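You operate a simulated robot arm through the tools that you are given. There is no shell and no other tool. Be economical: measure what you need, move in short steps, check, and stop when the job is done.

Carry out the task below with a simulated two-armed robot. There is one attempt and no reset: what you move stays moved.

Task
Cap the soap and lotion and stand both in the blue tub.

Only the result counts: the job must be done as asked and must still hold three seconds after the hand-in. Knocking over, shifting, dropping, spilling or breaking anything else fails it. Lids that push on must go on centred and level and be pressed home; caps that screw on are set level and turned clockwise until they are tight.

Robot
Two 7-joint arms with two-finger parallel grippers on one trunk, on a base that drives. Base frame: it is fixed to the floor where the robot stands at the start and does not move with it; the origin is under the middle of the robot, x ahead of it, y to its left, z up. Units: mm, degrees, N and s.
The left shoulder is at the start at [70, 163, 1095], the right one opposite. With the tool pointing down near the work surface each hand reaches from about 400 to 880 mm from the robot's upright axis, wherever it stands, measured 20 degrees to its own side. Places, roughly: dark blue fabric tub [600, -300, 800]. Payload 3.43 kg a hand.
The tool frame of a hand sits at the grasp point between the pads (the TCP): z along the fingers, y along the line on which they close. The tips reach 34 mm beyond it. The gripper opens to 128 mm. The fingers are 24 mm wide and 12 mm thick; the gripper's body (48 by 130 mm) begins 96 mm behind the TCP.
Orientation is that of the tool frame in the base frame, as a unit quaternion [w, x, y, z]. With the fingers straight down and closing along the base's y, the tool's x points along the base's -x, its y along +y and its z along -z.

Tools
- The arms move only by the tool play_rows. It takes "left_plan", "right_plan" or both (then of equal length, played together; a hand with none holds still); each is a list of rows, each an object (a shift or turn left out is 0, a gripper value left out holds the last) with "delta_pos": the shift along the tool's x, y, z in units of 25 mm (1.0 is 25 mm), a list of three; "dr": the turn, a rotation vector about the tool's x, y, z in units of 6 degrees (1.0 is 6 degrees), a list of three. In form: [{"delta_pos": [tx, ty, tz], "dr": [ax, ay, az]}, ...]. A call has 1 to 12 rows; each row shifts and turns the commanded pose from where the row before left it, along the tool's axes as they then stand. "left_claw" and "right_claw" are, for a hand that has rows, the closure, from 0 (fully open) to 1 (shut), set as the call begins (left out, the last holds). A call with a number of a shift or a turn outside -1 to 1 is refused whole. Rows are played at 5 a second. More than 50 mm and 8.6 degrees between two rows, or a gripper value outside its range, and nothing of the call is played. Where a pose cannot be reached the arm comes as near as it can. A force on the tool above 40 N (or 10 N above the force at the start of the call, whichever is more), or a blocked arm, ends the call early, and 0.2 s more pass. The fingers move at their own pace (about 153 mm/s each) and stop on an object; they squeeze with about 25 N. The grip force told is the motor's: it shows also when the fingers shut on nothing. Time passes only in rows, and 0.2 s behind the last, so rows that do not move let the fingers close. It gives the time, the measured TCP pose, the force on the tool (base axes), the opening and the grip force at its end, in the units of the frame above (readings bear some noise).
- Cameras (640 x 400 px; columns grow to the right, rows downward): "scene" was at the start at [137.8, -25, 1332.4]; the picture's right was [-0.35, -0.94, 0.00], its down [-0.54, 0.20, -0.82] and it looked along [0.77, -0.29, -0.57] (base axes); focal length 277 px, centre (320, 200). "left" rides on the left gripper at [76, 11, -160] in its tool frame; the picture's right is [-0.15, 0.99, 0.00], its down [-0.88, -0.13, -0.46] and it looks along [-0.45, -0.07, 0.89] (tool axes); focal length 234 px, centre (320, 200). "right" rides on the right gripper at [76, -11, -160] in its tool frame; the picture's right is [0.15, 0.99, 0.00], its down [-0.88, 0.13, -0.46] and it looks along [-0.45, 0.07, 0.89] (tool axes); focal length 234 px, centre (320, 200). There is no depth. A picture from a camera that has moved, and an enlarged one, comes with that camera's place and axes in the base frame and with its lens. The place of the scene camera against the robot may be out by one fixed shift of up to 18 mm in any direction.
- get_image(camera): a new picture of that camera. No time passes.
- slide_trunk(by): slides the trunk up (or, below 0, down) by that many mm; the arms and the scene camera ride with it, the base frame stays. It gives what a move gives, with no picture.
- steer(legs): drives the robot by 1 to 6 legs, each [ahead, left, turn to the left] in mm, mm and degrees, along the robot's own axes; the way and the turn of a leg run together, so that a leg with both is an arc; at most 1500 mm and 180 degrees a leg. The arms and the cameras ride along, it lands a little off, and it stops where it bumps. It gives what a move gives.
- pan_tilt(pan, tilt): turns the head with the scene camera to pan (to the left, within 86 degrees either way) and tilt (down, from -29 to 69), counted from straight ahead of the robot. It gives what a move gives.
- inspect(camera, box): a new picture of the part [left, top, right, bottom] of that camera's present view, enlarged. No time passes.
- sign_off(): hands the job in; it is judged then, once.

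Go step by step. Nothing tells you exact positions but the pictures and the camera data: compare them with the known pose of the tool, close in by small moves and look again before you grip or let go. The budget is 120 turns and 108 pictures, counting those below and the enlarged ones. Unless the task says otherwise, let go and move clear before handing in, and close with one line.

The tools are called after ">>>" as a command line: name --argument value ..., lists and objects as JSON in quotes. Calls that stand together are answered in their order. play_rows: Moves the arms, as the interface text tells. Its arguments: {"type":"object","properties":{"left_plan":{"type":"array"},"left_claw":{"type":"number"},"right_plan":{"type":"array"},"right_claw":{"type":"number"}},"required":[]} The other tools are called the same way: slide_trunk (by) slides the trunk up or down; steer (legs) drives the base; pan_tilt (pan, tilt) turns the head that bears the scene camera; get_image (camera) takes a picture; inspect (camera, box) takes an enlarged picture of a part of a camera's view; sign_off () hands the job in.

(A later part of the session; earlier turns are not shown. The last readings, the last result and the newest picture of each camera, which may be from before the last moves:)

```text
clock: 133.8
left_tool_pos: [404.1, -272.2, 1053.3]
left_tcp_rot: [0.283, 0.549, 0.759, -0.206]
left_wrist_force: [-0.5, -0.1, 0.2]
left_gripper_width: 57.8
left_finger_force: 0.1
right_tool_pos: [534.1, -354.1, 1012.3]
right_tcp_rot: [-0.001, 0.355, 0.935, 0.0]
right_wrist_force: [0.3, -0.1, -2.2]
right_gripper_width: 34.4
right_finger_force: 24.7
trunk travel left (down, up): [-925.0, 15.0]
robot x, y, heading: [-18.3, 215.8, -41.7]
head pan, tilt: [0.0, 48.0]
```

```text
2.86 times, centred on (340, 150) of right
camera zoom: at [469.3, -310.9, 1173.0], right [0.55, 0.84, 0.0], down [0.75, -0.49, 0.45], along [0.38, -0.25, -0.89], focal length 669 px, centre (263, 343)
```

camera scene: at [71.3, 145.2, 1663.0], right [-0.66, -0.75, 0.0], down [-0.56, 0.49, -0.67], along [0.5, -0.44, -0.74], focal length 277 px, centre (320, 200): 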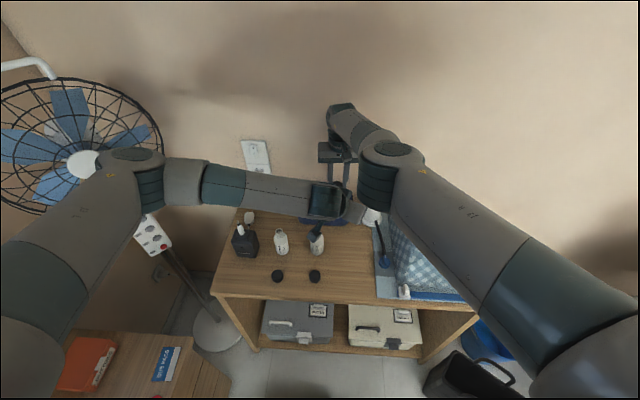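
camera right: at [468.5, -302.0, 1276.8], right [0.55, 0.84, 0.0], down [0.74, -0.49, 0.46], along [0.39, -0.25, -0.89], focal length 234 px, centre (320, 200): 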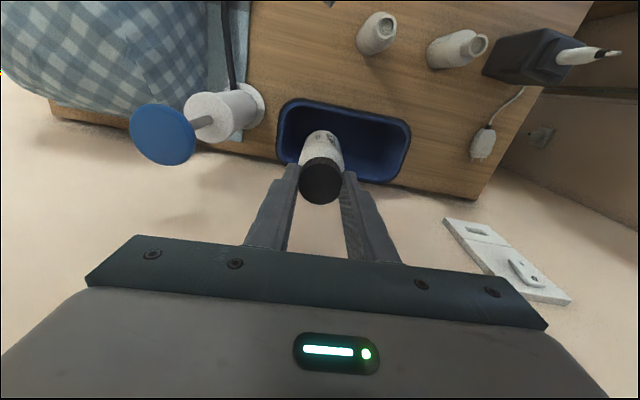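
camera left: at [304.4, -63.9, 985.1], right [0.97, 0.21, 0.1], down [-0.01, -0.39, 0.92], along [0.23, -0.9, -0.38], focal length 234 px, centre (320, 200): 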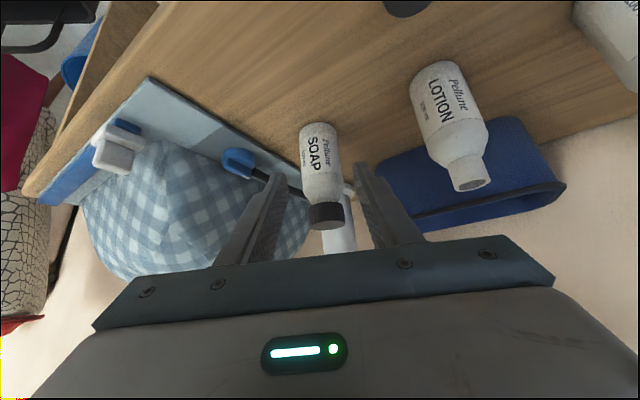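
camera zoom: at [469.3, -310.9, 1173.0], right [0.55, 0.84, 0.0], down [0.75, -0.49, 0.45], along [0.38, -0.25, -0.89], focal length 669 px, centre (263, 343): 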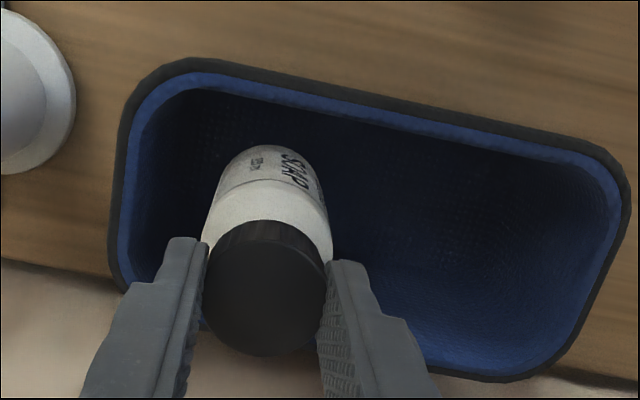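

Well inside the tub. Lowering with the trunk.

>>> slide_trunk --by -68

>>> play_rows --right_plan '[{"delta_pos": [0, 0, 0.08]}, {"delta_pos": [0, 0, 0.08]}, {}]'

```text
clock: 134.9
left_tool_pos: [400.7, -269.2, 985.9]
left_tcp_rot: [0.283, 0.548, 0.76, -0.205]
left_wrist_force: [-0.9, 0.6, -0.3]
left_gripper_width: 57.5
left_finger_force: 0.0
right_tool_pos: [532.5, -352.9, 946.2]
right_tcp_rot: [0.0, 0.355, 0.935, 0.0]
right_wrist_force: [-0.2, -0.8, -1.5]
right_gripper_width: 34.2
right_finger_force: 25.4
trunk travel left (down, up): [-857.0, 83.0]
robot x, y, heading: [-18.0, 219.0, -41.7]
head pan, tilt: [0.0, 48.0]
```

```text
clock: 135.7
left_tool_pos: [401.4, -270.8, 985.6]
left_tcp_rot: [0.284, 0.548, 0.76, -0.204]
left_wrist_force: [0.2, 0.0, 0.5]
left_gripper_width: 57.6
left_finger_force: 0.0
right_tool_pos: [531.4, -353.3, 942.6]
right_tcp_rot: [0.0, 0.355, 0.935, 0.001]
right_wrist_force: [-1.1, -0.1, -0.8]
right_gripper_width: 34.3
right_finger_force: 24.8
trunk travel left (down, up): [-857.0, 83.0]
robot x, y, heading: [-17.2, 216.1, -41.6]
head pan, tilt: [0.0, 48.0]
```

Continue in small steps until contact.

>>> play_rows --right_plan '[{"delta_pos": [0, 0, 0.06]}, {"delta_pos": [0, 0, 0.06]}, {}]'

>>> play_rows --right_plan '[{"delta_pos": [0, 0, 0.06]}, {"delta_pos": [0, 0, 0.06]}, {}]'

```text
clock: 136.5
left_tool_pos: [401.1, -270.4, 986.0]
left_tcp_rot: [0.284, 0.548, 0.759, -0.205]
left_wrist_force: [-0.5, 0.5, 0.3]
left_gripper_width: 57.7
left_finger_force: 0.1
right_tool_pos: [531.3, -352.1, 939.3]
right_tcp_rot: [0.001, 0.355, 0.935, 0.0]
right_wrist_force: [0.5, -0.8, 8.4]
right_gripper_width: 34.6
right_finger_force: 25.6
trunk travel left (down, up): [-857.0, 83.0]
robot x, y, heading: [-19.5, 211.8, -41.7]
head pan, tilt: [0.0, 48.0]
```

```text
clock: 137.3
left_tool_pos: [399.6, -268.9, 988.6]
left_tcp_rot: [0.285, 0.548, 0.759, -0.205]
left_wrist_force: [-1.0, 0.5, 0.0]
left_gripper_width: 57.8
left_finger_force: 0.0
right_tool_pos: [530.7, -350.4, 939.2]
right_tcp_rot: [0.003, 0.356, 0.934, 0.0]
right_wrist_force: [5.2, -0.9, 26.4]
right_gripper_width: 34.0
right_finger_force: 25.2
trunk travel left (down, up): [-857.0, 83.0]
robot x, y, heading: [-19.2, 213.6, -42.0]
head pan, tilt: [0.0, 48.0]
```

The bottle stands on the tub floor. Relieve the push, open slightly and lift off straight up.

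>>> play_rows --right_plan '[{"delta_pos": [0, 0, -0.1]}, {}]'

>>> play_rows --right_plan '[{}, {}, {}, {"delta_pos": [0, 0, -0.5]}, {"delta_pos": [0, 0, -0.9]}, {"delta_pos": [0, 0, -0.9]}, {"delta_pos": [0, 0, -0.9]}]' --right_claw 0.62

>>> get_image --camera "right"

```text
clock: 137.9
left_tool_pos: [399.5, -268.8, 987.2]
left_tcp_rot: [0.284, 0.549, 0.759, -0.205]
left_wrist_force: [-0.2, 0.7, 0.4]
left_gripper_width: 57.7
left_finger_force: 0.0
right_tool_pos: [529.7, -350.3, 940.4]
right_tcp_rot: [0.001, 0.355, 0.935, -0.001]
right_wrist_force: [2.3, 0.7, 19.4]
right_gripper_width: 33.9
right_finger_force: 25.2
trunk travel left (down, up): [-857.0, 83.0]
robot x, y, heading: [-19.2, 215.7, -41.5]
head pan, tilt: [0.0, 48.0]
```

```text
clock: 139.5
left_tool_pos: [399.0, -270.0, 986.7]
left_tcp_rot: [0.284, 0.549, 0.759, -0.205]
left_wrist_force: [-0.4, -0.8, -0.2]
left_gripper_width: 57.5
left_finger_force: 0.0
right_tool_pos: [532.0, -352.1, 1018.7]
right_tcp_rot: [0.0, 0.354, 0.935, 0.0]
right_wrist_force: [0.1, 0.3, -1.2]
right_gripper_width: 48.4
right_finger_force: 0.0
trunk travel left (down, up): [-857.0, 83.0]
robot x, y, heading: [-18.3, 214.5, -41.7]
head pan, tilt: [0.0, 48.0]
```

```text
22 pictures are left
camera right: at [467.1, -310.3, 1179.8], right [0.55, 0.84, 0.0], down [0.74, -0.49, 0.46], along [0.38, -0.25, -0.89], focal length 234 px, centre (320, 200)
```

right: 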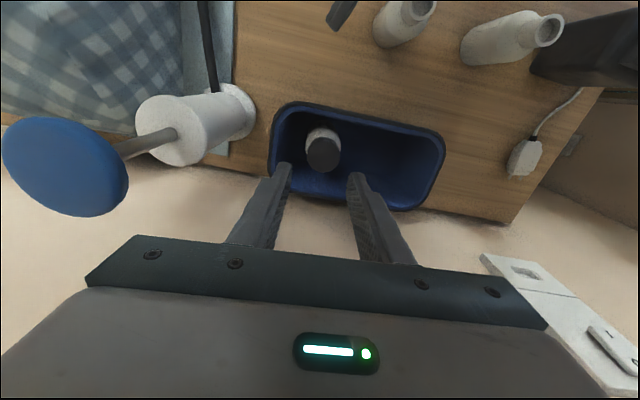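

The soap stands upright in the tub. Next the lotion: raise the trunk again, back up 75 mm, and lift the left hand upright out of the way.

>>> slide_trunk --by 68

>>> steer --legs '[[-75, 0, 0]]'

>>> play_rows --left_plan '[{"dr": [0, 0.854, 0]}, {"dr": [0, 0.854, 0]}, {"dr": [0, 0.854, 0]}, {"dr": [0, 0.854, 0]}, {"dr": [0, 0.854, 0]}, {"dr": [0, 0.854, 0]}, {"dr": [0, 0.854, 0]}, {"dr": [0, 0.854, 0]}, {}]'

>>> play_rows --left_plan '[{"delta_pos": [0, 0, -1]}, {"delta_pos": [0, 0, -1]}, {"delta_pos": [0, 0, -1]}, {"delta_pos": [0, 0, -1]}, {"delta_pos": [0, 0, -1]}, {"delta_pos": [0, 0, -1]}, {"delta_pos": [0, 0, -1]}, {"delta_pos": [0, 0, -1]}, {"delta_pos": [0, 0, -1]}, {"delta_pos": [0, 0, -1]}, {"delta_pos": [0, 0, -1]}, {"delta_pos": [0, 0, -1]}]'

>>> get_image --camera "right"

>>> get_image --camera "scene"

```text
clock: 140.6
left_tool_pos: [401.4, -270.9, 1054.6]
left_tcp_rot: [0.284, 0.549, 0.759, -0.206]
left_wrist_force: [-0.7, -0.2, 0.0]
left_gripper_width: 57.7
left_finger_force: 0.1
right_tool_pos: [531.6, -352.3, 1086.3]
right_tcp_rot: [0.001, 0.355, 0.935, 0.0]
right_wrist_force: [0.7, 0.9, -0.4]
right_gripper_width: 48.5
right_finger_force: 0.1
trunk travel left (down, up): [-925.0, 15.0]
robot x, y, heading: [-16.6, 217.8, -41.8]
head pan, tilt: [0.0, 48.0]
```

```text
clock: 141.6
left_tool_pos: [350.1, -225.2, 1050.2]
left_tcp_rot: [0.281, 0.549, 0.76, -0.205]
left_wrist_force: [0.8, 0.0, -0.7]
left_gripper_width: 57.4
left_finger_force: 0.1
right_tool_pos: [481.3, -306.6, 1082.9]
right_tcp_rot: [-0.003, 0.355, 0.935, 0.001]
right_wrist_force: [-0.2, -0.2, -0.2]
right_gripper_width: 48.6
right_finger_force: 0.1
trunk travel left (down, up): [-925.0, 15.0]
robot x, y, heading: [-71.5, 262.8, -41.6]
head pan, tilt: [0.0, 48.0]
```

```text
clock: 143.6
left_tool_pos: [345.8, -221.1, 1054.2]
left_tcp_rot: [0.0, 0.585, 0.811, 0.0]
left_wrist_force: [-0.5, 0.4, -0.2]
left_gripper_width: 57.4
left_finger_force: 0.0
right_tool_pos: [475.5, -303.2, 1087.3]
right_tcp_rot: [0.0, 0.355, 0.935, 0.0]
right_wrist_force: [-0.1, 1.0, -1.4]
right_gripper_width: 48.7
right_finger_force: 0.1
trunk travel left (down, up): [-925.0, 15.0]
robot x, y, heading: [-73.7, 269.1, -41.4]
head pan, tilt: [0.0, 48.0]
```

```text
clock: 144.8
left_tool_pos: [351.0, -218.5, 1174.6]
left_tcp_rot: [0.0, 0.583, 0.813, 0.006]
left_wrist_force: [-0.6, 8.4, 0.4]
left_gripper_width: 57.5
left_finger_force: 0.2
right_tool_pos: [471.5, -311.7, 1086.6]
right_tcp_rot: [-0.001, 0.359, 0.933, -0.004]
right_wrist_force: [0.1, -0.2, 0.2]
right_gripper_width: 48.5
right_finger_force: 0.0
trunk travel left (down, up): [-925.0, 15.0]
robot x, y, heading: [-70.0, 265.1, -41.8]
head pan, tilt: [0.0, 48.0]
stopped in row 6 (left hand): the force on the tool passed its limit (the readings are from after the stop); the commanded pose is now the measured one
```

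```text
21 pictures are left
camera right: at [408.5, -267.4, 1246.9], right [0.56, 0.83, -0.01], down [0.74, -0.49, 0.46], along [0.38, -0.26, -0.89], focal length 234 px, centre (320, 200)
```

right: 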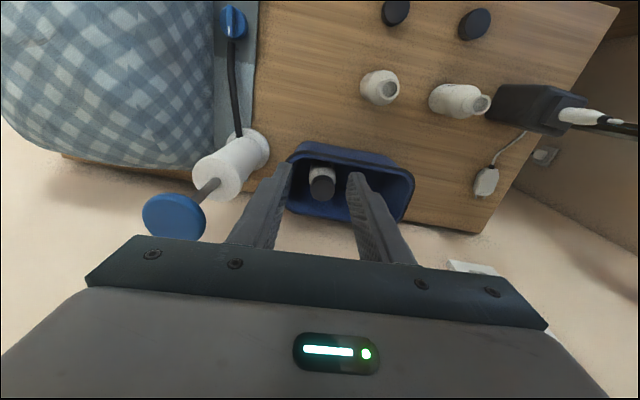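

```text
20 pictures are left
camera scene: at [26.8, 185.6, 1663.1], right [-0.66, -0.75, 0.0], down [-0.56, 0.49, -0.67], along [0.5, -0.44, -0.74], focal length 277 px, centre (320, 200)
```

scene: 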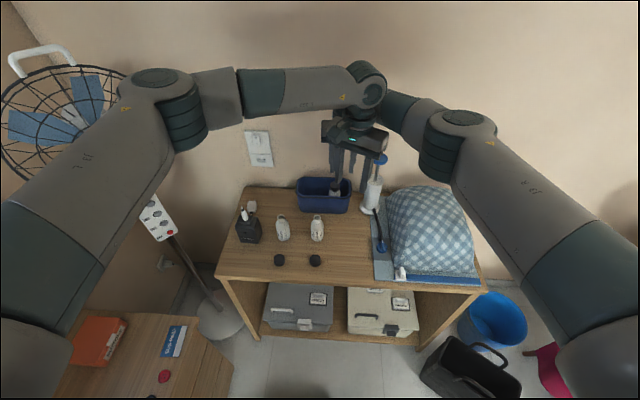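

The left wrist brushed the right forearm; nothing on the table moved. I'll lower the left a bit, move the right hand aside to the right, then raise the left.

>>> play_rows --left_plan '[{"delta_pos": [0, 0, 0.8]}, {"delta_pos": [0, 0, 0.8]}, {}, {}, {}, {}, {}, {}, {}]' --right_plan '[{}, {}, {"delta_pos": [0.3, -0.8, 0]}, {"delta_pos": [0.3, -0.8, 0]}, {"delta_pos": [0.3, -0.8, 0]}, {"delta_pos": [0.3, -0.8, 0]}, {"delta_pos": [0.3, -0.8, 0]}, {"delta_pos": [0.3, -0.8, 0]}, {"delta_pos": [0.3, -0.8, 0]}]'

>>> play_rows --left_plan '[{"delta_pos": [0, 0, -1]}, {"delta_pos": [0, 0, -1]}, {"delta_pos": [0, 0, -1]}, {"delta_pos": [0, 0, -1]}, {"delta_pos": [0, 0, -1]}, {"delta_pos": [0, 0, -1]}, {"delta_pos": [0, 0, -1]}, {"delta_pos": [0, 0, -1]}, {"delta_pos": [0, 0, -1]}, {"delta_pos": [0, 0, -1]}, {"delta_pos": [0, 0, -1]}, {"delta_pos": [0, 0, -1]}]'

```text
clock: 145.8
left_tool_pos: [337.1, -220.3, 1129.8]
left_tcp_rot: [-0.004, 0.591, 0.806, 0.007]
left_wrist_force: [-0.2, -0.4, -0.6]
left_gripper_width: 57.7
left_finger_force: 0.0
right_tool_pos: [446.5, -321.5, 1091.7]
right_tcp_rot: [0.005, 0.357, 0.934, 0.001]
right_wrist_force: [-0.1, -0.3, 0.2]
right_gripper_width: 48.6
right_finger_force: 0.1
trunk travel left (down, up): [-925.0, 15.0]
robot x, y, heading: [-74.8, 265.4, -41.9]
head pan, tilt: [0.0, 48.0]
stopped in row 4 (left hand): the force on the tool passed its limit (the readings are from after the stop); the commanded pose is now the measured one
```

```text
clock: 148.4
left_tool_pos: [340.0, -222.0, 1431.8]
left_tcp_rot: [-0.005, 0.592, 0.806, 0.005]
left_wrist_force: [-0.8, -0.3, 0.1]
left_gripper_width: 57.5
left_finger_force: 0.1
right_tool_pos: [447.1, -321.2, 1091.0]
right_tcp_rot: [0.005, 0.357, 0.934, 0.0]
right_wrist_force: [-0.3, 0.4, -0.3]
right_gripper_width: 48.7
right_finger_force: 0.0
trunk travel left (down, up): [-925.0, 15.0]
robot x, y, heading: [-71.8, 262.2, -41.6]
head pan, tilt: [0.0, 48.0]
```

Left hand is clear above. Now the right hand goes down and over to the second cap.

>>> play_rows --right_plan '[{"delta_pos": [0, 0, 1]}, {"delta_pos": [0, 0, 1]}, {"delta_pos": [0, 0, 1]}, {"delta_pos": [0.865, 0.53, 0]}, {"delta_pos": [0.865, 0.53, 0]}, {"delta_pos": [0.865, 0.53, 0]}, {"delta_pos": [0.865, 0.53, 0]}, {"delta_pos": [0.865, 0.53, 0]}, {"delta_pos": [0.865, 0.53, 0]}, {"delta_pos": [0.865, 0.53, 0]}, {"delta_pos": [0.865, 0.53, 0]}, {}]'

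>>> get_image --camera "right"

```text
clock: 151.0
left_tool_pos: [342.0, -221.5, 1429.3]
left_tcp_rot: [-0.004, 0.592, 0.806, 0.004]
left_wrist_force: [0.7, -0.3, -0.5]
left_gripper_width: 57.6
left_finger_force: 0.1
right_tool_pos: [389.5, -127.6, 1015.8]
right_tcp_rot: [0.004, 0.358, 0.934, 0.0]
right_wrist_force: [-0.7, 0.2, 0.2]
right_gripper_width: 48.8
right_finger_force: 0.0
trunk travel left (down, up): [-925.0, 15.0]
robot x, y, heading: [-76.6, 264.2, -41.4]
head pan, tilt: [0.0, 48.0]
```

```text
19 pictures are left
camera right: at [324.5, -84.0, 1176.1], right [0.55, 0.83, 0.0], down [0.74, -0.49, 0.46], along [0.39, -0.25, -0.89], focal length 234 px, centre (320, 200)
```

right: 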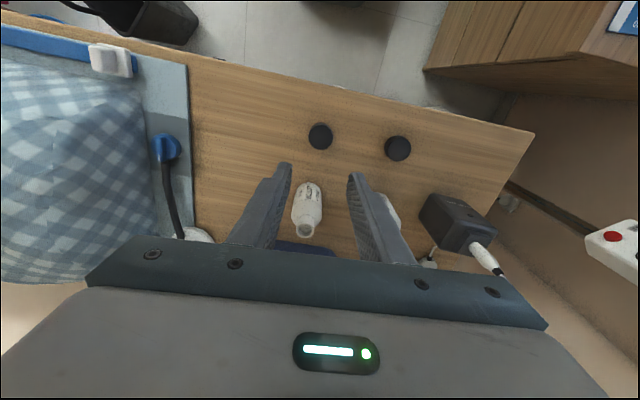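

The second cap is centred below. Descend and grip it.

>>> play_rows --right_plan '[{"delta_pos": [0.04, 0.04, 0.9], "dr": [0.027, 0.07, 0]}, {"delta_pos": [0, 0, 0.9]}, {"delta_pos": [0, 0, 0.9]}, {"delta_pos": [0, 0, 0.9]}, {"delta_pos": [0, 0, 0.9]}, {"delta_pos": [0, 0, 0.9]}, {"delta_pos": [0, 0, 0.9]}, {"delta_pos": [0, 0, 0.8]}, {}]'

>>> inspect --camera "right" --box '[260, 120, 380, 220]'

```text
clock: 153.0
left_tool_pos: [340.4, -221.9, 1431.0]
left_tcp_rot: [-0.005, 0.592, 0.806, 0.005]
left_wrist_force: [-0.4, 0.1, -0.2]
left_gripper_width: 57.9
left_finger_force: 0.1
right_tool_pos: [390.8, -124.4, 839.9]
right_tcp_rot: [0.001, 0.358, 0.934, 0.001]
right_wrist_force: [0.1, 0.0, 0.6]
right_gripper_width: 48.7
right_finger_force: 0.0
trunk travel left (down, up): [-925.0, 15.0]
robot x, y, heading: [-74.2, 259.4, -41.5]
head pan, tilt: [0.0, 48.0]
```

```text
4.00 times, centred on (320, 170) of right
camera zoom: at [326.1, -82.7, 998.9], right [0.55, 0.83, 0.0], down [0.74, -0.49, 0.46], along [0.38, -0.25, -0.89], focal length 937 px, centre (320, 320)
```

zoom: 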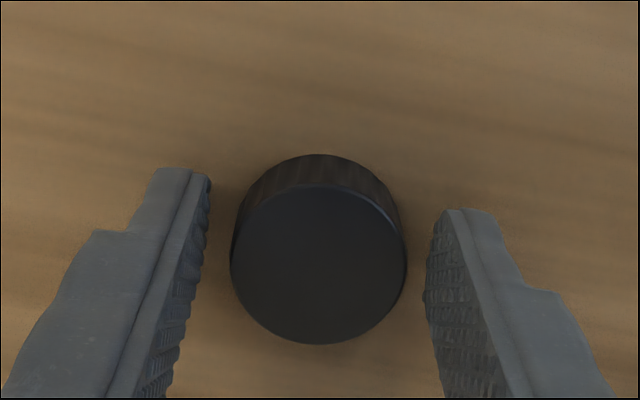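

Cap centred. Close on it, lift, and carry it to the right of the lotion.

>>> play_rows --right_plan '[{"delta_pos": [-0.04, 0, 0]}, {}, {}, {}]' --right_claw 1

>>> play_rows --right_plan '[{"delta_pos": [0, 0, -0.8]}, {"delta_pos": [0, 0, -1]}, {"delta_pos": [0, 0, -1]}, {"delta_pos": [0, 0, -1]}, {"delta_pos": [0, 0, -1]}, {"delta_pos": [0, 0, -1]}, {"delta_pos": [0, 0, -1]}, {"delta_pos": [-0.82, -1, 0]}, {"delta_pos": [-0.82, -1, 0]}, {"delta_pos": [-0.82, -1, 0]}, {"delta_pos": [-0.82, -1, 0]}, {"delta_pos": [-0.82, -1, 0]}]'

>>> play_rows --left_plan '[{"delta_pos": [0.2, 0.8, 0]}, {"delta_pos": [0.3, 0.8, 0]}, {"delta_pos": [0.3, 0.8, 0]}, {"delta_pos": [0.3, 0.8, 0]}, {"delta_pos": [0.3, 0.8, 0]}, {"delta_pos": [0, 0, 1]}, {"delta_pos": [0, 0, 1]}, {"delta_pos": [0, 0, 1]}, {"delta_pos": [0, 0, 1]}, {"delta_pos": [0, 0, 1]}, {"delta_pos": [0, 0, 1]}, {"delta_pos": [0, 0, 1]}]'

>>> get_image --camera "scene"

```text
clock: 154.0
left_tool_pos: [341.0, -222.1, 1429.2]
left_tcp_rot: [-0.006, 0.591, 0.807, 0.005]
left_wrist_force: [0.3, 0.0, 0.5]
left_gripper_width: 57.7
left_finger_force: 0.0
right_tool_pos: [391.6, -127.2, 839.1]
right_tcp_rot: [0.0, 0.358, 0.934, 0.0]
right_wrist_force: [0.9, 0.3, -0.2]
right_gripper_width: 34.2
right_finger_force: 24.9
trunk travel left (down, up): [-925.0, 15.0]
robot x, y, heading: [-78.8, 268.3, -41.8]
head pan, tilt: [0.0, 48.0]
```

```text
clock: 156.6
left_tool_pos: [341.1, -223.7, 1430.0]
left_tcp_rot: [-0.005, 0.591, 0.806, 0.006]
left_wrist_force: [-0.5, 0.1, 0.3]
left_gripper_width: 58.0
left_finger_force: 0.0
right_tool_pos: [383.1, -289.0, 1008.7]
right_tcp_rot: [0.0, 0.358, 0.934, 0.001]
right_wrist_force: [-0.2, 0.2, -0.7]
right_gripper_width: 34.3
right_finger_force: 25.0
trunk travel left (down, up): [-925.0, 15.0]
robot x, y, heading: [-73.1, 265.6, -41.6]
head pan, tilt: [0.0, 48.0]
```

```text
clock: 159.2
left_tool_pos: [425.4, -155.3, 1255.4]
left_tcp_rot: [-0.005, 0.591, 0.806, 0.005]
left_wrist_force: [0.5, -0.8, -0.1]
left_gripper_width: 57.7
left_finger_force: 0.1
right_tool_pos: [383.8, -287.6, 1007.2]
right_tcp_rot: [0.0, 0.357, 0.934, 0.0]
right_wrist_force: [0.2, -1.1, 0.2]
right_gripper_width: 34.2
right_finger_force: 24.7
trunk travel left (down, up): [-925.0, 15.0]
robot x, y, heading: [-75.7, 262.8, -41.5]
head pan, tilt: [0.0, 48.0]
```

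```text
17 pictures are left
camera scene: at [27.7, 184.4, 1663.1], right [-0.66, -0.75, 0.0], down [-0.56, 0.49, -0.67], along [0.5, -0.44, -0.74], focal length 277 px, centre (320, 200)
```

scene: 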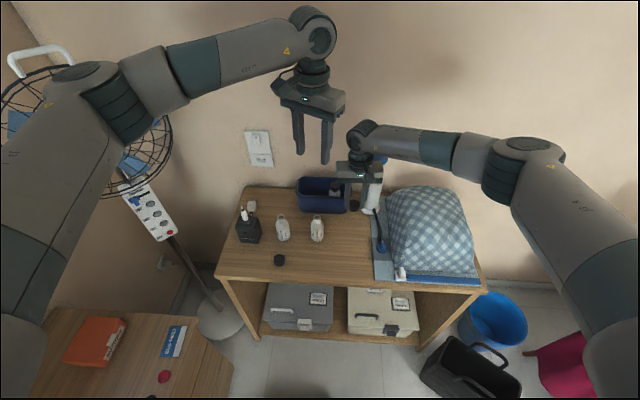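

Continue: lower the left hand, tilt it 41° and move to the lotion pre-grasp point.

>>> play_rows --left_plan '[{"delta_pos": [0.07, 0.104, 1], "dr": [0.02, -0.13, -0.15]}, {"delta_pos": [0.07, 0.104, 1]}, {"delta_pos": [0.07, 0.104, 1]}, {"delta_pos": [0.07, 0.104, 1]}, {"delta_pos": [0.07, 0.104, 1]}, {"delta_pos": [0.07, 0.104, 1]}, {"delta_pos": [0.07, 0.104, 1]}, {"delta_pos": [0.07, 0.104, 1]}]' --left_claw 0.45

>>> play_rows --left_plan '[{"dr": [0, -0.854, 0]}, {"dr": [0, -0.854, 0]}, {"dr": [0, -0.854, 0]}, {"dr": [0, -0.854, 0]}, {"dr": [0, -0.854, 0]}, {"dr": [0, -0.854, 0]}, {"dr": [0, -0.854, 0]}, {"dr": [0, -0.854, 0]}]'

>>> play_rows --left_plan '[{"delta_pos": [0.75, 0, 0.864]}, {"delta_pos": [0.75, 0, 0.864]}, {"delta_pos": [0.75, 0, 0.864]}, {"delta_pos": [0.75, 0, 0.864]}, {"delta_pos": [0.7, 0, 0.8]}, {}]'

>>> get_image --camera "left"

```text
clock: 161.0
left_tool_pos: [441.3, -135.3, 1054.8]
left_tcp_rot: [0.0, 0.585, 0.811, 0.0]
left_wrist_force: [0.0, 0.0, -0.3]
left_gripper_width: 70.2
left_finger_force: 0.0
right_tool_pos: [383.2, -287.8, 1007.0]
right_tcp_rot: [0.0, 0.357, 0.934, 0.0]
right_wrist_force: [0.8, 0.0, 0.1]
right_gripper_width: 34.5
right_finger_force: 24.7
trunk travel left (down, up): [-925.0, 15.0]
robot x, y, heading: [-71.7, 264.2, -41.6]
head pan, tilt: [0.0, 48.0]
```

```text
clock: 162.8
left_tool_pos: [440.4, -135.2, 1056.9]
left_tcp_rot: [0.286, 0.548, 0.759, -0.206]
left_wrist_force: [-0.6, 0.2, 0.1]
left_gripper_width: 70.6
left_finger_force: 0.1
right_tool_pos: [383.4, -286.6, 1007.7]
right_tcp_rot: [0.0, 0.357, 0.934, 0.001]
right_wrist_force: [0.2, -0.4, 0.0]
right_gripper_width: 34.7
right_finger_force: 24.9
trunk travel left (down, up): [-925.0, 15.0]
robot x, y, heading: [-73.4, 262.4, -41.5]
head pan, tilt: [0.0, 48.0]
```

```text
clock: 164.2
left_tool_pos: [440.2, -135.2, 915.3]
left_tcp_rot: [0.283, 0.548, 0.76, -0.204]
left_wrist_force: [-0.9, -0.4, -0.2]
left_gripper_width: 70.3
left_finger_force: 0.0
right_tool_pos: [383.5, -288.0, 1008.4]
right_tcp_rot: [-0.001, 0.357, 0.934, 0.0]
right_wrist_force: [0.3, -0.3, -0.3]
right_gripper_width: 34.4
right_finger_force: 25.2
trunk travel left (down, up): [-925.0, 15.0]
robot x, y, heading: [-72.8, 260.9, -41.8]
head pan, tilt: [0.0, 48.0]
```

```text
16 pictures are left
camera left: at [398.8, 22.2, 986.2], right [0.97, 0.21, 0.1], down [-0.01, -0.39, 0.92], along [0.23, -0.9, -0.38], focal length 234 px, centre (320, 200)
```

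left: 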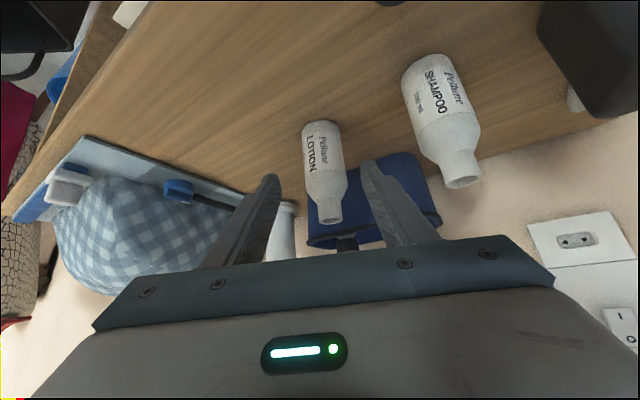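

Same view as with the soap before. Advance 85 mm and grip the lotion.

>>> play_rows --left_plan '[{"delta_pos": [0, 0, 0.6]}, {"delta_pos": [0, 0, 0.6]}, {"delta_pos": [0, 0, 0.6]}, {"delta_pos": [0, 0, 0.6]}, {"delta_pos": [0, 0, 0.5]}, {"delta_pos": [0, 0, 0.5]}, {}]'

>>> inspect --camera "left" --box '[240, 120, 400, 270]'

>>> play_rows --left_plan '[{}, {}, {}]' --left_claw 1

```text
clock: 165.8
left_tool_pos: [457.3, -187.2, 850.7]
left_tcp_rot: [0.282, 0.548, 0.76, -0.205]
left_wrist_force: [0.5, 0.1, -0.5]
left_gripper_width: 70.4
left_finger_force: 0.0
right_tool_pos: [383.5, -286.9, 1008.6]
right_tcp_rot: [0.0, 0.358, 0.934, -0.001]
right_wrist_force: [-0.4, 0.6, 0.0]
right_gripper_width: 34.2
right_finger_force: 24.9
trunk travel left (down, up): [-925.0, 15.0]
robot x, y, heading: [-75.1, 266.4, -41.6]
head pan, tilt: [0.0, 48.0]
```

```text
2.67 times, centred on (320, 195) of left
camera zoom: at [416.2, -30.9, 922.2], right [0.97, 0.21, 0.1], down [-0.01, -0.39, 0.92], along [0.23, -0.9, -0.38], focal length 624 px, centre (320, 213)
```

zoom: 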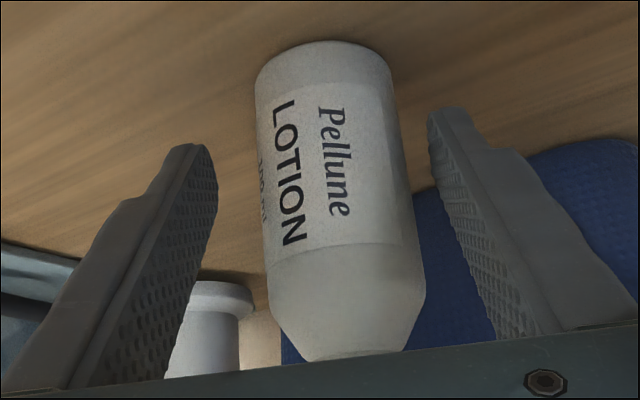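

```text
clock: 166.6
left_tool_pos: [456.5, -187.8, 849.8]
left_tcp_rot: [0.283, 0.548, 0.76, -0.205]
left_wrist_force: [-1.1, -0.1, 0.8]
left_gripper_width: 41.7
left_finger_force: 25.3
right_tool_pos: [382.9, -288.7, 1008.3]
right_tcp_rot: [0.0, 0.357, 0.934, 0.0]
right_wrist_force: [1.4, 0.1, -0.5]
right_gripper_width: 34.3
right_finger_force: 25.2
trunk travel left (down, up): [-925.0, 15.0]
robot x, y, heading: [-72.6, 265.7, -41.3]
head pan, tilt: [0.0, 48.0]
```

The grip is a bit too far on the fingertips (41.7 mm). Open, advance 9 mm more and regrip.

>>> play_rows --left_plan '[{}, {}, {"delta_pos": [0, 0, 0.18]}, {"delta_pos": [0, 0, 0.18]}, {}]' --left_claw 0.5

>>> play_rows --left_plan '[{}, {}, {}]' --left_claw 1

>>> inspect --camera "right" --box '[300, 60, 460, 180]'

```text
clock: 167.8
left_tool_pos: [460.2, -193.4, 843.7]
left_tcp_rot: [0.284, 0.548, 0.759, -0.205]
left_wrist_force: [0.4, 0.6, -1.0]
left_gripper_width: 64.1
left_finger_force: 0.0
right_tool_pos: [384.3, -287.8, 1008.3]
right_tcp_rot: [0.0, 0.358, 0.934, 0.001]
right_wrist_force: [0.3, 0.0, -0.8]
right_gripper_width: 34.6
right_finger_force: 24.8
trunk travel left (down, up): [-925.0, 15.0]
robot x, y, heading: [-73.1, 265.3, -41.7]
head pan, tilt: [0.0, 48.0]
```

```text
clock: 168.6
left_tool_pos: [459.7, -193.9, 843.1]
left_tcp_rot: [0.283, 0.548, 0.76, -0.204]
left_wrist_force: [-0.7, -1.0, 0.3]
left_gripper_width: 44.4
left_finger_force: 25.0
right_tool_pos: [383.2, -287.6, 1008.1]
right_tcp_rot: [0.0, 0.358, 0.934, 0.0]
right_wrist_force: [-0.4, -0.7, 0.1]
right_gripper_width: 34.5
right_finger_force: 25.6
trunk travel left (down, up): [-925.0, 15.0]
robot x, y, heading: [-72.2, 261.1, -41.5]
head pan, tilt: [0.0, 48.0]
```

```text
3.33 times, centred on (380, 120) of right
camera zoom: at [319.1, -245.0, 1168.6], right [0.55, 0.83, 0.0], down [0.74, -0.49, 0.46], along [0.38, -0.25, -0.89], focal length 781 px, centre (120, 467)
```

zoom: 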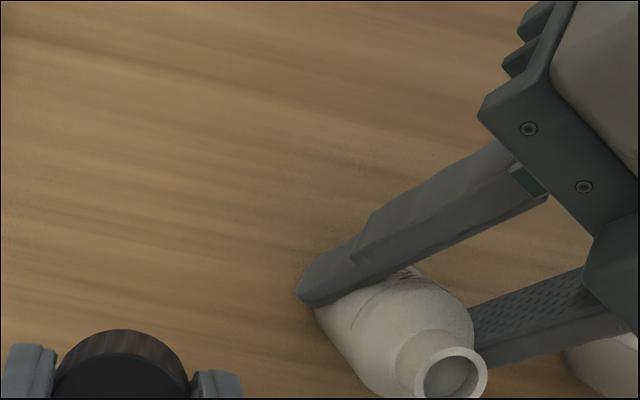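

Lotion held (44.4 mm). Mouth measured at about 116 mm left of the right hand; move the cap over it.

>>> play_rows --right_plan '[{"delta_pos": [0, 0.95, 0]}, {"delta_pos": [0, 0.95, 0]}, {"delta_pos": [0, 0.95, 0]}, {"delta_pos": [0, 0.95, 0]}, {"delta_pos": [0, 0.85, 0]}, {"delta_pos": [0, 0, 0.8]}, {"delta_pos": [0, 0, 0.8]}, {}]'

>>> inspect --camera "scene" --box '[300, 200, 340, 225]'

>>> inspect --camera "right" --box '[280, 120, 360, 180]'

```text
clock: 170.4
left_tool_pos: [459.7, -193.2, 843.6]
left_tcp_rot: [0.283, 0.548, 0.76, -0.204]
left_wrist_force: [0.5, 0.3, 1.3]
left_gripper_width: 44.4
left_finger_force: 24.7
right_tool_pos: [464.0, -201.1, 967.9]
right_tcp_rot: [-0.001, 0.357, 0.934, 0.0]
right_wrist_force: [0.7, -0.1, 0.0]
right_gripper_width: 34.5
right_finger_force: 25.1
trunk travel left (down, up): [-925.0, 15.0]
robot x, y, heading: [-74.8, 262.8, -41.7]
head pan, tilt: [0.0, 48.0]
```

```text
16.00 times, centred on (320, 212) of scene
camera zoom: at [27.2, 184.8, 1663.1], right [-0.66, -0.75, 0.0], down [-0.56, 0.49, -0.67], along [0.5, -0.44, -0.74], focal length 4433 px, centre (320, 0)
```

zoom: 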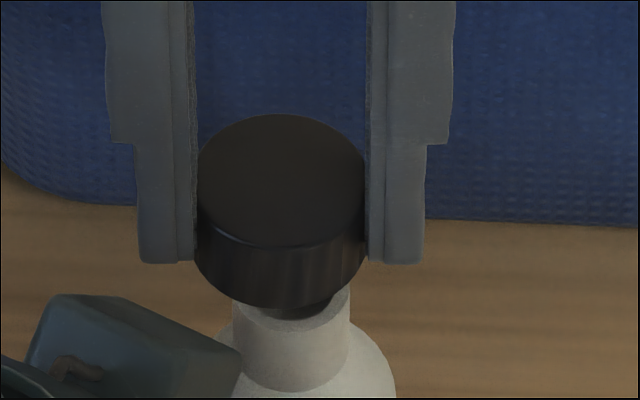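

```text
6.67 times, centred on (320, 150) of right
camera zoom: at [398.3, -158.1, 1128.4], right [0.55, 0.83, 0.0], down [0.74, -0.49, 0.46], along [0.38, -0.25, -0.89], focal length 1561 px, centre (320, 533)
```

zoom: 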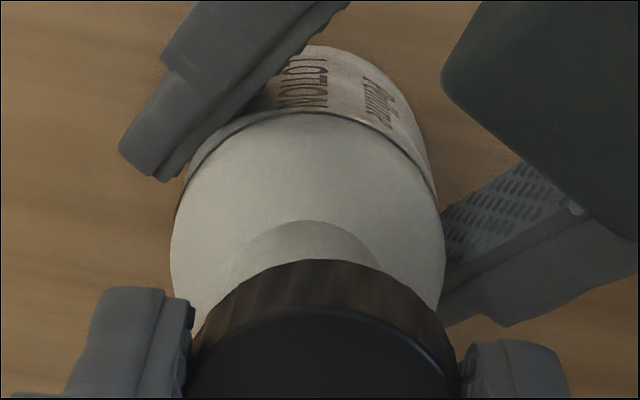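

The bottle is about 2 mm to the right of the cap. Correct and lower gently to contact.

>>> play_rows --right_plan '[{"delta_pos": [0, -0.085, 0.2]}, {"delta_pos": [0, 0, 0.2]}, {"delta_pos": [0, 0, 0.15]}, {}]'

>>> play_rows --right_plan '[{"delta_pos": [0, 0, 0.08]}, {"delta_pos": [0, 0, 0.06]}, {}]'

```text
clock: 171.4
left_tool_pos: [459.8, -193.9, 844.5]
left_tcp_rot: [0.284, 0.548, 0.76, -0.204]
left_wrist_force: [-0.8, 1.1, 0.6]
left_gripper_width: 44.2
left_finger_force: 24.8
right_tool_pos: [460.9, -201.7, 953.0]
right_tcp_rot: [0.001, 0.357, 0.934, 0.0]
right_wrist_force: [0.2, 0.3, 0.8]
right_gripper_width: 34.5
right_finger_force: 24.6
trunk travel left (down, up): [-925.0, 15.0]
robot x, y, heading: [-72.9, 263.7, -41.3]
head pan, tilt: [0.0, 48.0]
```

```text
clock: 172.2
left_tool_pos: [459.5, -193.5, 844.1]
left_tcp_rot: [0.284, 0.548, 0.76, -0.204]
left_wrist_force: [0.5, 0.2, 0.7]
left_gripper_width: 44.3
left_finger_force: 25.5
right_tool_pos: [460.9, -201.7, 950.5]
right_tcp_rot: [-0.001, 0.358, 0.934, -0.001]
right_wrist_force: [0.0, -0.5, 0.5]
right_gripper_width: 34.4
right_finger_force: 25.0
trunk travel left (down, up): [-925.0, 15.0]
robot x, y, heading: [-72.6, 265.9, -41.4]
head pan, tilt: [0.0, 48.0]
```

>>> play_rows --right_plan '[{"delta_pos": [0, 0, 0.08]}, {"delta_pos": [0, 0, 0.06]}, {}]'

>>> play_rows --right_plan '[{"delta_pos": [0, 0, 0.06]}, {"delta_pos": [0, 0, 0.06]}, {}]'

```text
clock: 173.0
left_tool_pos: [460.3, -193.3, 844.6]
left_tcp_rot: [0.284, 0.548, 0.761, -0.203]
left_wrist_force: [-0.6, 0.4, 0.5]
left_gripper_width: 44.3
left_finger_force: 24.7
right_tool_pos: [460.6, -203.5, 947.2]
right_tcp_rot: [0.0, 0.357, 0.934, 0.001]
right_wrist_force: [0.1, 0.5, 0.0]
right_gripper_width: 34.3
right_finger_force: 24.6
trunk travel left (down, up): [-925.0, 15.0]
robot x, y, heading: [-76.6, 262.8, -41.4]
head pan, tilt: [0.0, 48.0]
```

```text
clock: 173.8
left_tool_pos: [459.2, -193.0, 844.8]
left_tcp_rot: [0.283, 0.548, 0.76, -0.205]
left_wrist_force: [-0.8, 0.5, 0.1]
left_gripper_width: 44.4
left_finger_force: 25.4
right_tool_pos: [460.5, -201.1, 944.6]
right_tcp_rot: [0.0, 0.358, 0.934, 0.0]
right_wrist_force: [-0.3, -0.8, 0.8]
right_gripper_width: 34.7
right_finger_force: 25.0
trunk travel left (down, up): [-925.0, 15.0]
robot x, y, heading: [-73.8, 267.3, -41.7]
head pan, tilt: [0.0, 48.0]
```

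>>> inspect --camera "scene" --box '[300, 203, 340, 228]'

```text
16.00 times, centred on (320, 216) of scene
camera zoom: at [27.1, 184.8, 1663.1], right [-0.66, -0.75, 0.0], down [-0.56, 0.49, -0.67], along [0.5, -0.44, -0.74], focal length 4433 px, centre (320, -48)
```

zoom: 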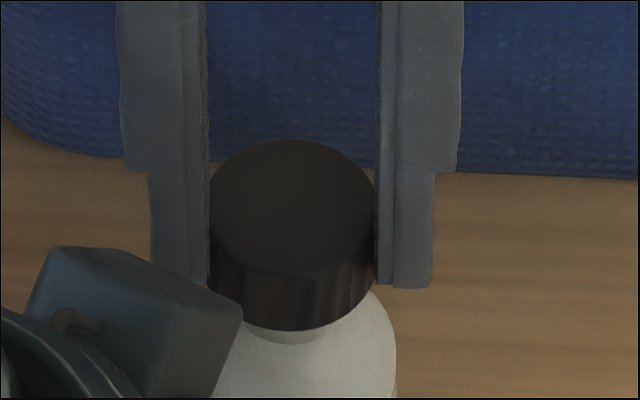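

The cap has slid centrally over the neck. Continue down to contact.

>>> play_rows --right_plan '[{"delta_pos": [0, 0, 0.08]}, {"delta_pos": [0, 0, 0.06]}, {}]'

>>> play_rows --right_plan '[{"delta_pos": [0, 0, 0.06]}, {"delta_pos": [0, 0, 0.06]}, {}]'

```text
clock: 174.6
left_tool_pos: [459.2, -194.4, 844.5]
left_tcp_rot: [0.284, 0.548, 0.76, -0.204]
left_wrist_force: [0.8, 0.6, 0.8]
left_gripper_width: 44.2
left_finger_force: 24.8
right_tool_pos: [460.8, -202.0, 941.1]
right_tcp_rot: [0.0, 0.358, 0.934, 0.0]
right_wrist_force: [-0.3, 0.3, -0.5]
right_gripper_width: 34.5
right_finger_force: 25.0
trunk travel left (down, up): [-925.0, 15.0]
robot x, y, heading: [-75.6, 263.7, -41.7]
head pan, tilt: [0.0, 48.0]
```

```text
clock: 175.4
left_tool_pos: [459.4, -194.0, 844.4]
left_tcp_rot: [0.284, 0.548, 0.76, -0.204]
left_wrist_force: [6.6, -7.8, -8.5]
left_gripper_width: 44.1
left_finger_force: 24.5
right_tool_pos: [460.9, -202.1, 939.1]
right_tcp_rot: [0.001, 0.358, 0.934, 0.001]
right_wrist_force: [-5.3, 5.3, 13.8]
right_gripper_width: 34.2
right_finger_force: 25.1
trunk travel left (down, up): [-925.0, 15.0]
robot x, y, heading: [-75.3, 267.4, -41.5]
head pan, tilt: [0.0, 48.0]
```

Contact at 14 N: thread start. Turning clockwise with light pressure.

>>> play_rows --right_plan '[{"dr": [0, 0, 1], "delta_pos": [0, 0, 0.004]}, {"dr": [0, 0, 1], "delta_pos": [0, 0, 0.004]}, {"dr": [0, 0, 1], "delta_pos": [0, 0, 0.004]}, {"dr": [0, 0, 1], "delta_pos": [0, 0, 0.004]}, {"dr": [0, 0, 1], "delta_pos": [0, 0, 0.004]}, {"dr": [0, 0, 1], "delta_pos": [0, 0, 0.004]}, {"dr": [0, 0, 1], "delta_pos": [0, 0, 0.004]}, {"dr": [0, 0, 1], "delta_pos": [0, 0, 0.004]}, {"dr": [0, 0, 1], "delta_pos": [0, 0, 0.004]}, {"dr": [0, 0, 1], "delta_pos": [0, 0, 0.004]}]'

>>> play_rows --right_plan '[{"dr": [0, 0, 1], "delta_pos": [0, 0, 0.004]}, {"dr": [0, 0, 1], "delta_pos": [0, 0, 0.004]}, {"dr": [0, 0, 1], "delta_pos": [0, 0, 0.004]}, {"dr": [0, 0, 1], "delta_pos": [0, 0, 0.004]}, {"dr": [0, 0, 1], "delta_pos": [0, 0, 0.004]}, {"dr": [0, 0, 1], "delta_pos": [0, 0, 0.004]}, {"dr": [0, 0, 1], "delta_pos": [0, 0, 0.004]}]'

```text
clock: 177.6
left_tool_pos: [458.5, -193.2, 843.3]
left_tcp_rot: [0.284, 0.548, 0.76, -0.205]
left_wrist_force: [-5.4, -4.3, -7.4]
left_gripper_width: 43.9
left_finger_force: 24.3
right_tool_pos: [460.7, -200.5, 938.3]
right_tcp_rot: [0.001, 0.777, 0.629, 0.001]
right_wrist_force: [9.0, 6.0, 18.0]
right_gripper_width: 34.4
right_finger_force: 25.3
trunk travel left (down, up): [-925.0, 15.0]
robot x, y, heading: [-78.2, 266.1, -41.8]
head pan, tilt: [0.0, 48.0]
```

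```text
clock: 179.2
left_tool_pos: [457.8, -192.9, 843.6]
left_tcp_rot: [0.284, 0.548, 0.76, -0.205]
left_wrist_force: [-21.1, 3.2, -3.5]
left_gripper_width: 44.6
left_finger_force: 25.5
right_tool_pos: [459.6, -202.6, 936.5]
right_tcp_rot: [0.001, 0.951, 0.309, 0.001]
right_wrist_force: [21.5, -1.4, 13.7]
right_gripper_width: 34.3
right_finger_force: 25.3
trunk travel left (down, up): [-925.0, 15.0]
robot x, y, heading: [-68.8, 265.8, -41.6]
head pan, tilt: [0.0, 48.0]
```

Similar small grip offset as before (≈2.8 mm forward). Release, wind back, let the bottle straighten, and look at the cap.

>>> play_rows --right_plan '[{}, {}, {"delta_pos": [0, 0, -1]}, {"delta_pos": [0, 0, -1]}, {"delta_pos": [0, 0, -1]}, {"dr": [0, 0, -1]}, {"dr": [0, 0, -1]}, {"dr": [0, 0, -1]}, {"dr": [0, 0, -1]}, {"dr": [0, 0, -1]}, {"dr": [0, 0, -1]}, {"dr": [0, 0, -1]}]' --right_claw 0.66

>>> play_rows --right_plan '[{"dr": [0, 0, -1]}, {"dr": [0, 0, -1]}, {"dr": [0, 0, -1]}, {"dr": [0, 0, -1]}, {"dr": [0, 0, -1]}, {"dr": [0, 0, -1]}, {"dr": [0, 0, -1]}, {"dr": [0, 0, -1]}, {"dr": [0, 0, -1]}, {"dr": [0, 0, -1]}, {"dr": [0, 0, -1]}, {"dr": [0, 0, -1]}]' --left_plan '[{}, {}, {}, {}, {}, {}, {}, {}, {}, {}, {}, {}]' --left_claw 0.55

>>> play_rows --left_plan '[{"delta_pos": [0, 0, -0.12]}, {}, {}, {}]' --left_claw 1

>>> inspect --camera "right" --box '[290, 120, 350, 180]'

```text
clock: 181.8
left_tool_pos: [459.3, -194.6, 843.9]
left_tcp_rot: [0.284, 0.548, 0.76, -0.205]
left_wrist_force: [0.5, -1.7, 3.2]
left_gripper_width: 43.8
left_finger_force: 24.8
right_tool_pos: [460.9, -201.7, 1010.9]
right_tcp_rot: [0.0, 0.777, 0.63, 0.0]
right_wrist_force: [0.0, -0.2, 0.2]
right_gripper_width: 43.4
right_finger_force: 0.0
trunk travel left (down, up): [-925.0, 15.0]
robot x, y, heading: [-74.7, 261.9, -41.6]
head pan, tilt: [0.0, 48.0]
```

```text
clock: 184.4
left_tool_pos: [459.8, -193.9, 842.4]
left_tcp_rot: [0.283, 0.549, 0.759, -0.205]
left_wrist_force: [-0.2, 0.8, -0.6]
left_gripper_width: 57.6
left_finger_force: 0.0
right_tool_pos: [460.6, -202.7, 1011.1]
right_tcp_rot: [0.001, 0.257, 0.966, 0.0]
right_wrist_force: [0.0, 0.1, -0.9]
right_gripper_width: 43.3
right_finger_force: 0.0
trunk travel left (down, up): [-925.0, 15.0]
robot x, y, heading: [-73.5, 261.5, -41.7]
head pan, tilt: [0.0, 48.0]
```

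```text
clock: 185.4
left_tool_pos: [458.5, -192.0, 846.5]
left_tcp_rot: [0.283, 0.548, 0.76, -0.204]
left_wrist_force: [0.2, 0.5, 0.1]
left_gripper_width: 44.0
left_finger_force: 24.9
right_tool_pos: [459.5, -201.4, 1010.6]
right_tcp_rot: [0.0, 0.258, 0.966, -0.001]
right_wrist_force: [0.1, 0.7, 0.3]
right_gripper_width: 43.6
right_finger_force: 0.0
trunk travel left (down, up): [-925.0, 15.0]
robot x, y, heading: [-70.2, 265.0, -41.7]
head pan, tilt: [0.0, 48.0]
```

```text
6.67 times, centred on (320, 150) of right
camera zoom: at [389.3, -174.3, 1171.5], right [0.37, 0.93, 0.0], down [0.83, -0.33, 0.46], along [0.42, -0.17, -0.89], focal length 1561 px, centre (320, 533)
```

zoom: 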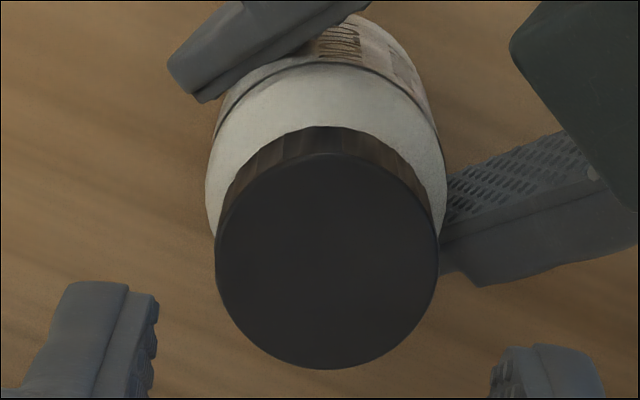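

Cap level on the lotion. Recentre (2.3 mm forward, 1.6 mm left), grip low and turn 120°.

>>> play_rows --right_plan '[{"delta_pos": [-0.092, 0.063, 0.9]}, {"delta_pos": [0, 0, 0.9]}, {"delta_pos": [0, 0, 0.8]}, {"delta_pos": [0, 0, 0.43]}, {}]'

>>> play_rows --right_plan '[{}, {}, {}]' --right_claw 1

>>> play_rows --right_plan '[{"dr": [0, 0, 1]}, {"dr": [0, 0, 1]}, {"dr": [0, 0, 1]}, {"dr": [0, 0, 1]}, {"dr": [0, 0, 1]}, {"dr": [0, 0, 1]}, {"dr": [0, 0, 1]}, {"dr": [0, 0, 1]}, {"dr": [0, 0, 1]}, {"dr": [0, 0, 1]}]'

>>> play_rows --right_plan '[{"dr": [0, 0, 1]}, {"dr": [0, 0, 1]}, {"dr": [0, 0, 1]}, {"dr": [0, 0, 1]}, {"dr": [0, 0, 1]}, {"dr": [0, 0, 1]}, {"dr": [0, 0, 1]}, {"dr": [0, 0, 1]}, {"dr": [0, 0, 1]}, {"dr": [0, 0, 1]}]'

```text
clock: 186.6
left_tool_pos: [458.6, -192.2, 846.1]
left_tcp_rot: [0.283, 0.548, 0.76, -0.204]
left_wrist_force: [-0.2, -0.6, -1.3]
left_gripper_width: 43.9
left_finger_force: 24.7
right_tool_pos: [463.2, -203.5, 934.9]
right_tcp_rot: [0.001, 0.259, 0.966, 0.0]
right_wrist_force: [0.1, 1.5, -0.8]
right_gripper_width: 43.4
right_finger_force: 0.0
trunk travel left (down, up): [-925.0, 15.0]
robot x, y, heading: [-74.1, 264.3, -41.5]
head pan, tilt: [0.0, 48.0]
```

```text
clock: 187.4
left_tool_pos: [459.8, -191.1, 845.4]
left_tcp_rot: [0.284, 0.548, 0.76, -0.205]
left_wrist_force: [-0.1, 0.0, -0.8]
left_gripper_width: 43.6
left_finger_force: 24.7
right_tool_pos: [463.0, -203.9, 933.9]
right_tcp_rot: [0.0, 0.258, 0.966, 0.0]
right_wrist_force: [0.2, -1.5, -0.3]
right_gripper_width: 34.5
right_finger_force: 25.0
trunk travel left (down, up): [-925.0, 15.0]
robot x, y, heading: [-75.4, 265.0, -41.5]
head pan, tilt: [0.0, 48.0]
```

```text
clock: 189.6
left_tool_pos: [460.1, -192.1, 847.1]
left_tcp_rot: [0.284, 0.548, 0.76, -0.204]
left_wrist_force: [0.0, 9.0, 5.9]
left_gripper_width: 43.6
left_finger_force: 25.2
right_tool_pos: [463.8, -202.8, 934.3]
right_tcp_rot: [-0.001, 0.707, 0.707, 0.0]
right_wrist_force: [0.6, -8.9, -7.3]
right_gripper_width: 34.4
right_finger_force: 25.0
trunk travel left (down, up): [-925.0, 15.0]
robot x, y, heading: [-73.2, 268.0, -42.0]
head pan, tilt: [0.0, 48.0]
```

```text
clock: 191.8
left_tool_pos: [459.8, -191.5, 845.9]
left_tcp_rot: [0.284, 0.548, 0.76, -0.204]
left_wrist_force: [13.0, 4.4, 3.9]
left_gripper_width: 44.1
left_finger_force: 25.2
right_tool_pos: [463.2, -203.2, 935.4]
right_tcp_rot: [-0.001, 0.966, 0.258, 0.0]
right_wrist_force: [-12.9, -3.6, -4.4]
right_gripper_width: 34.6
right_finger_force: 24.7
trunk travel left (down, up): [-925.0, 15.0]
robot x, y, heading: [-70.2, 262.7, -41.8]
head pan, tilt: [0.0, 48.0]
```

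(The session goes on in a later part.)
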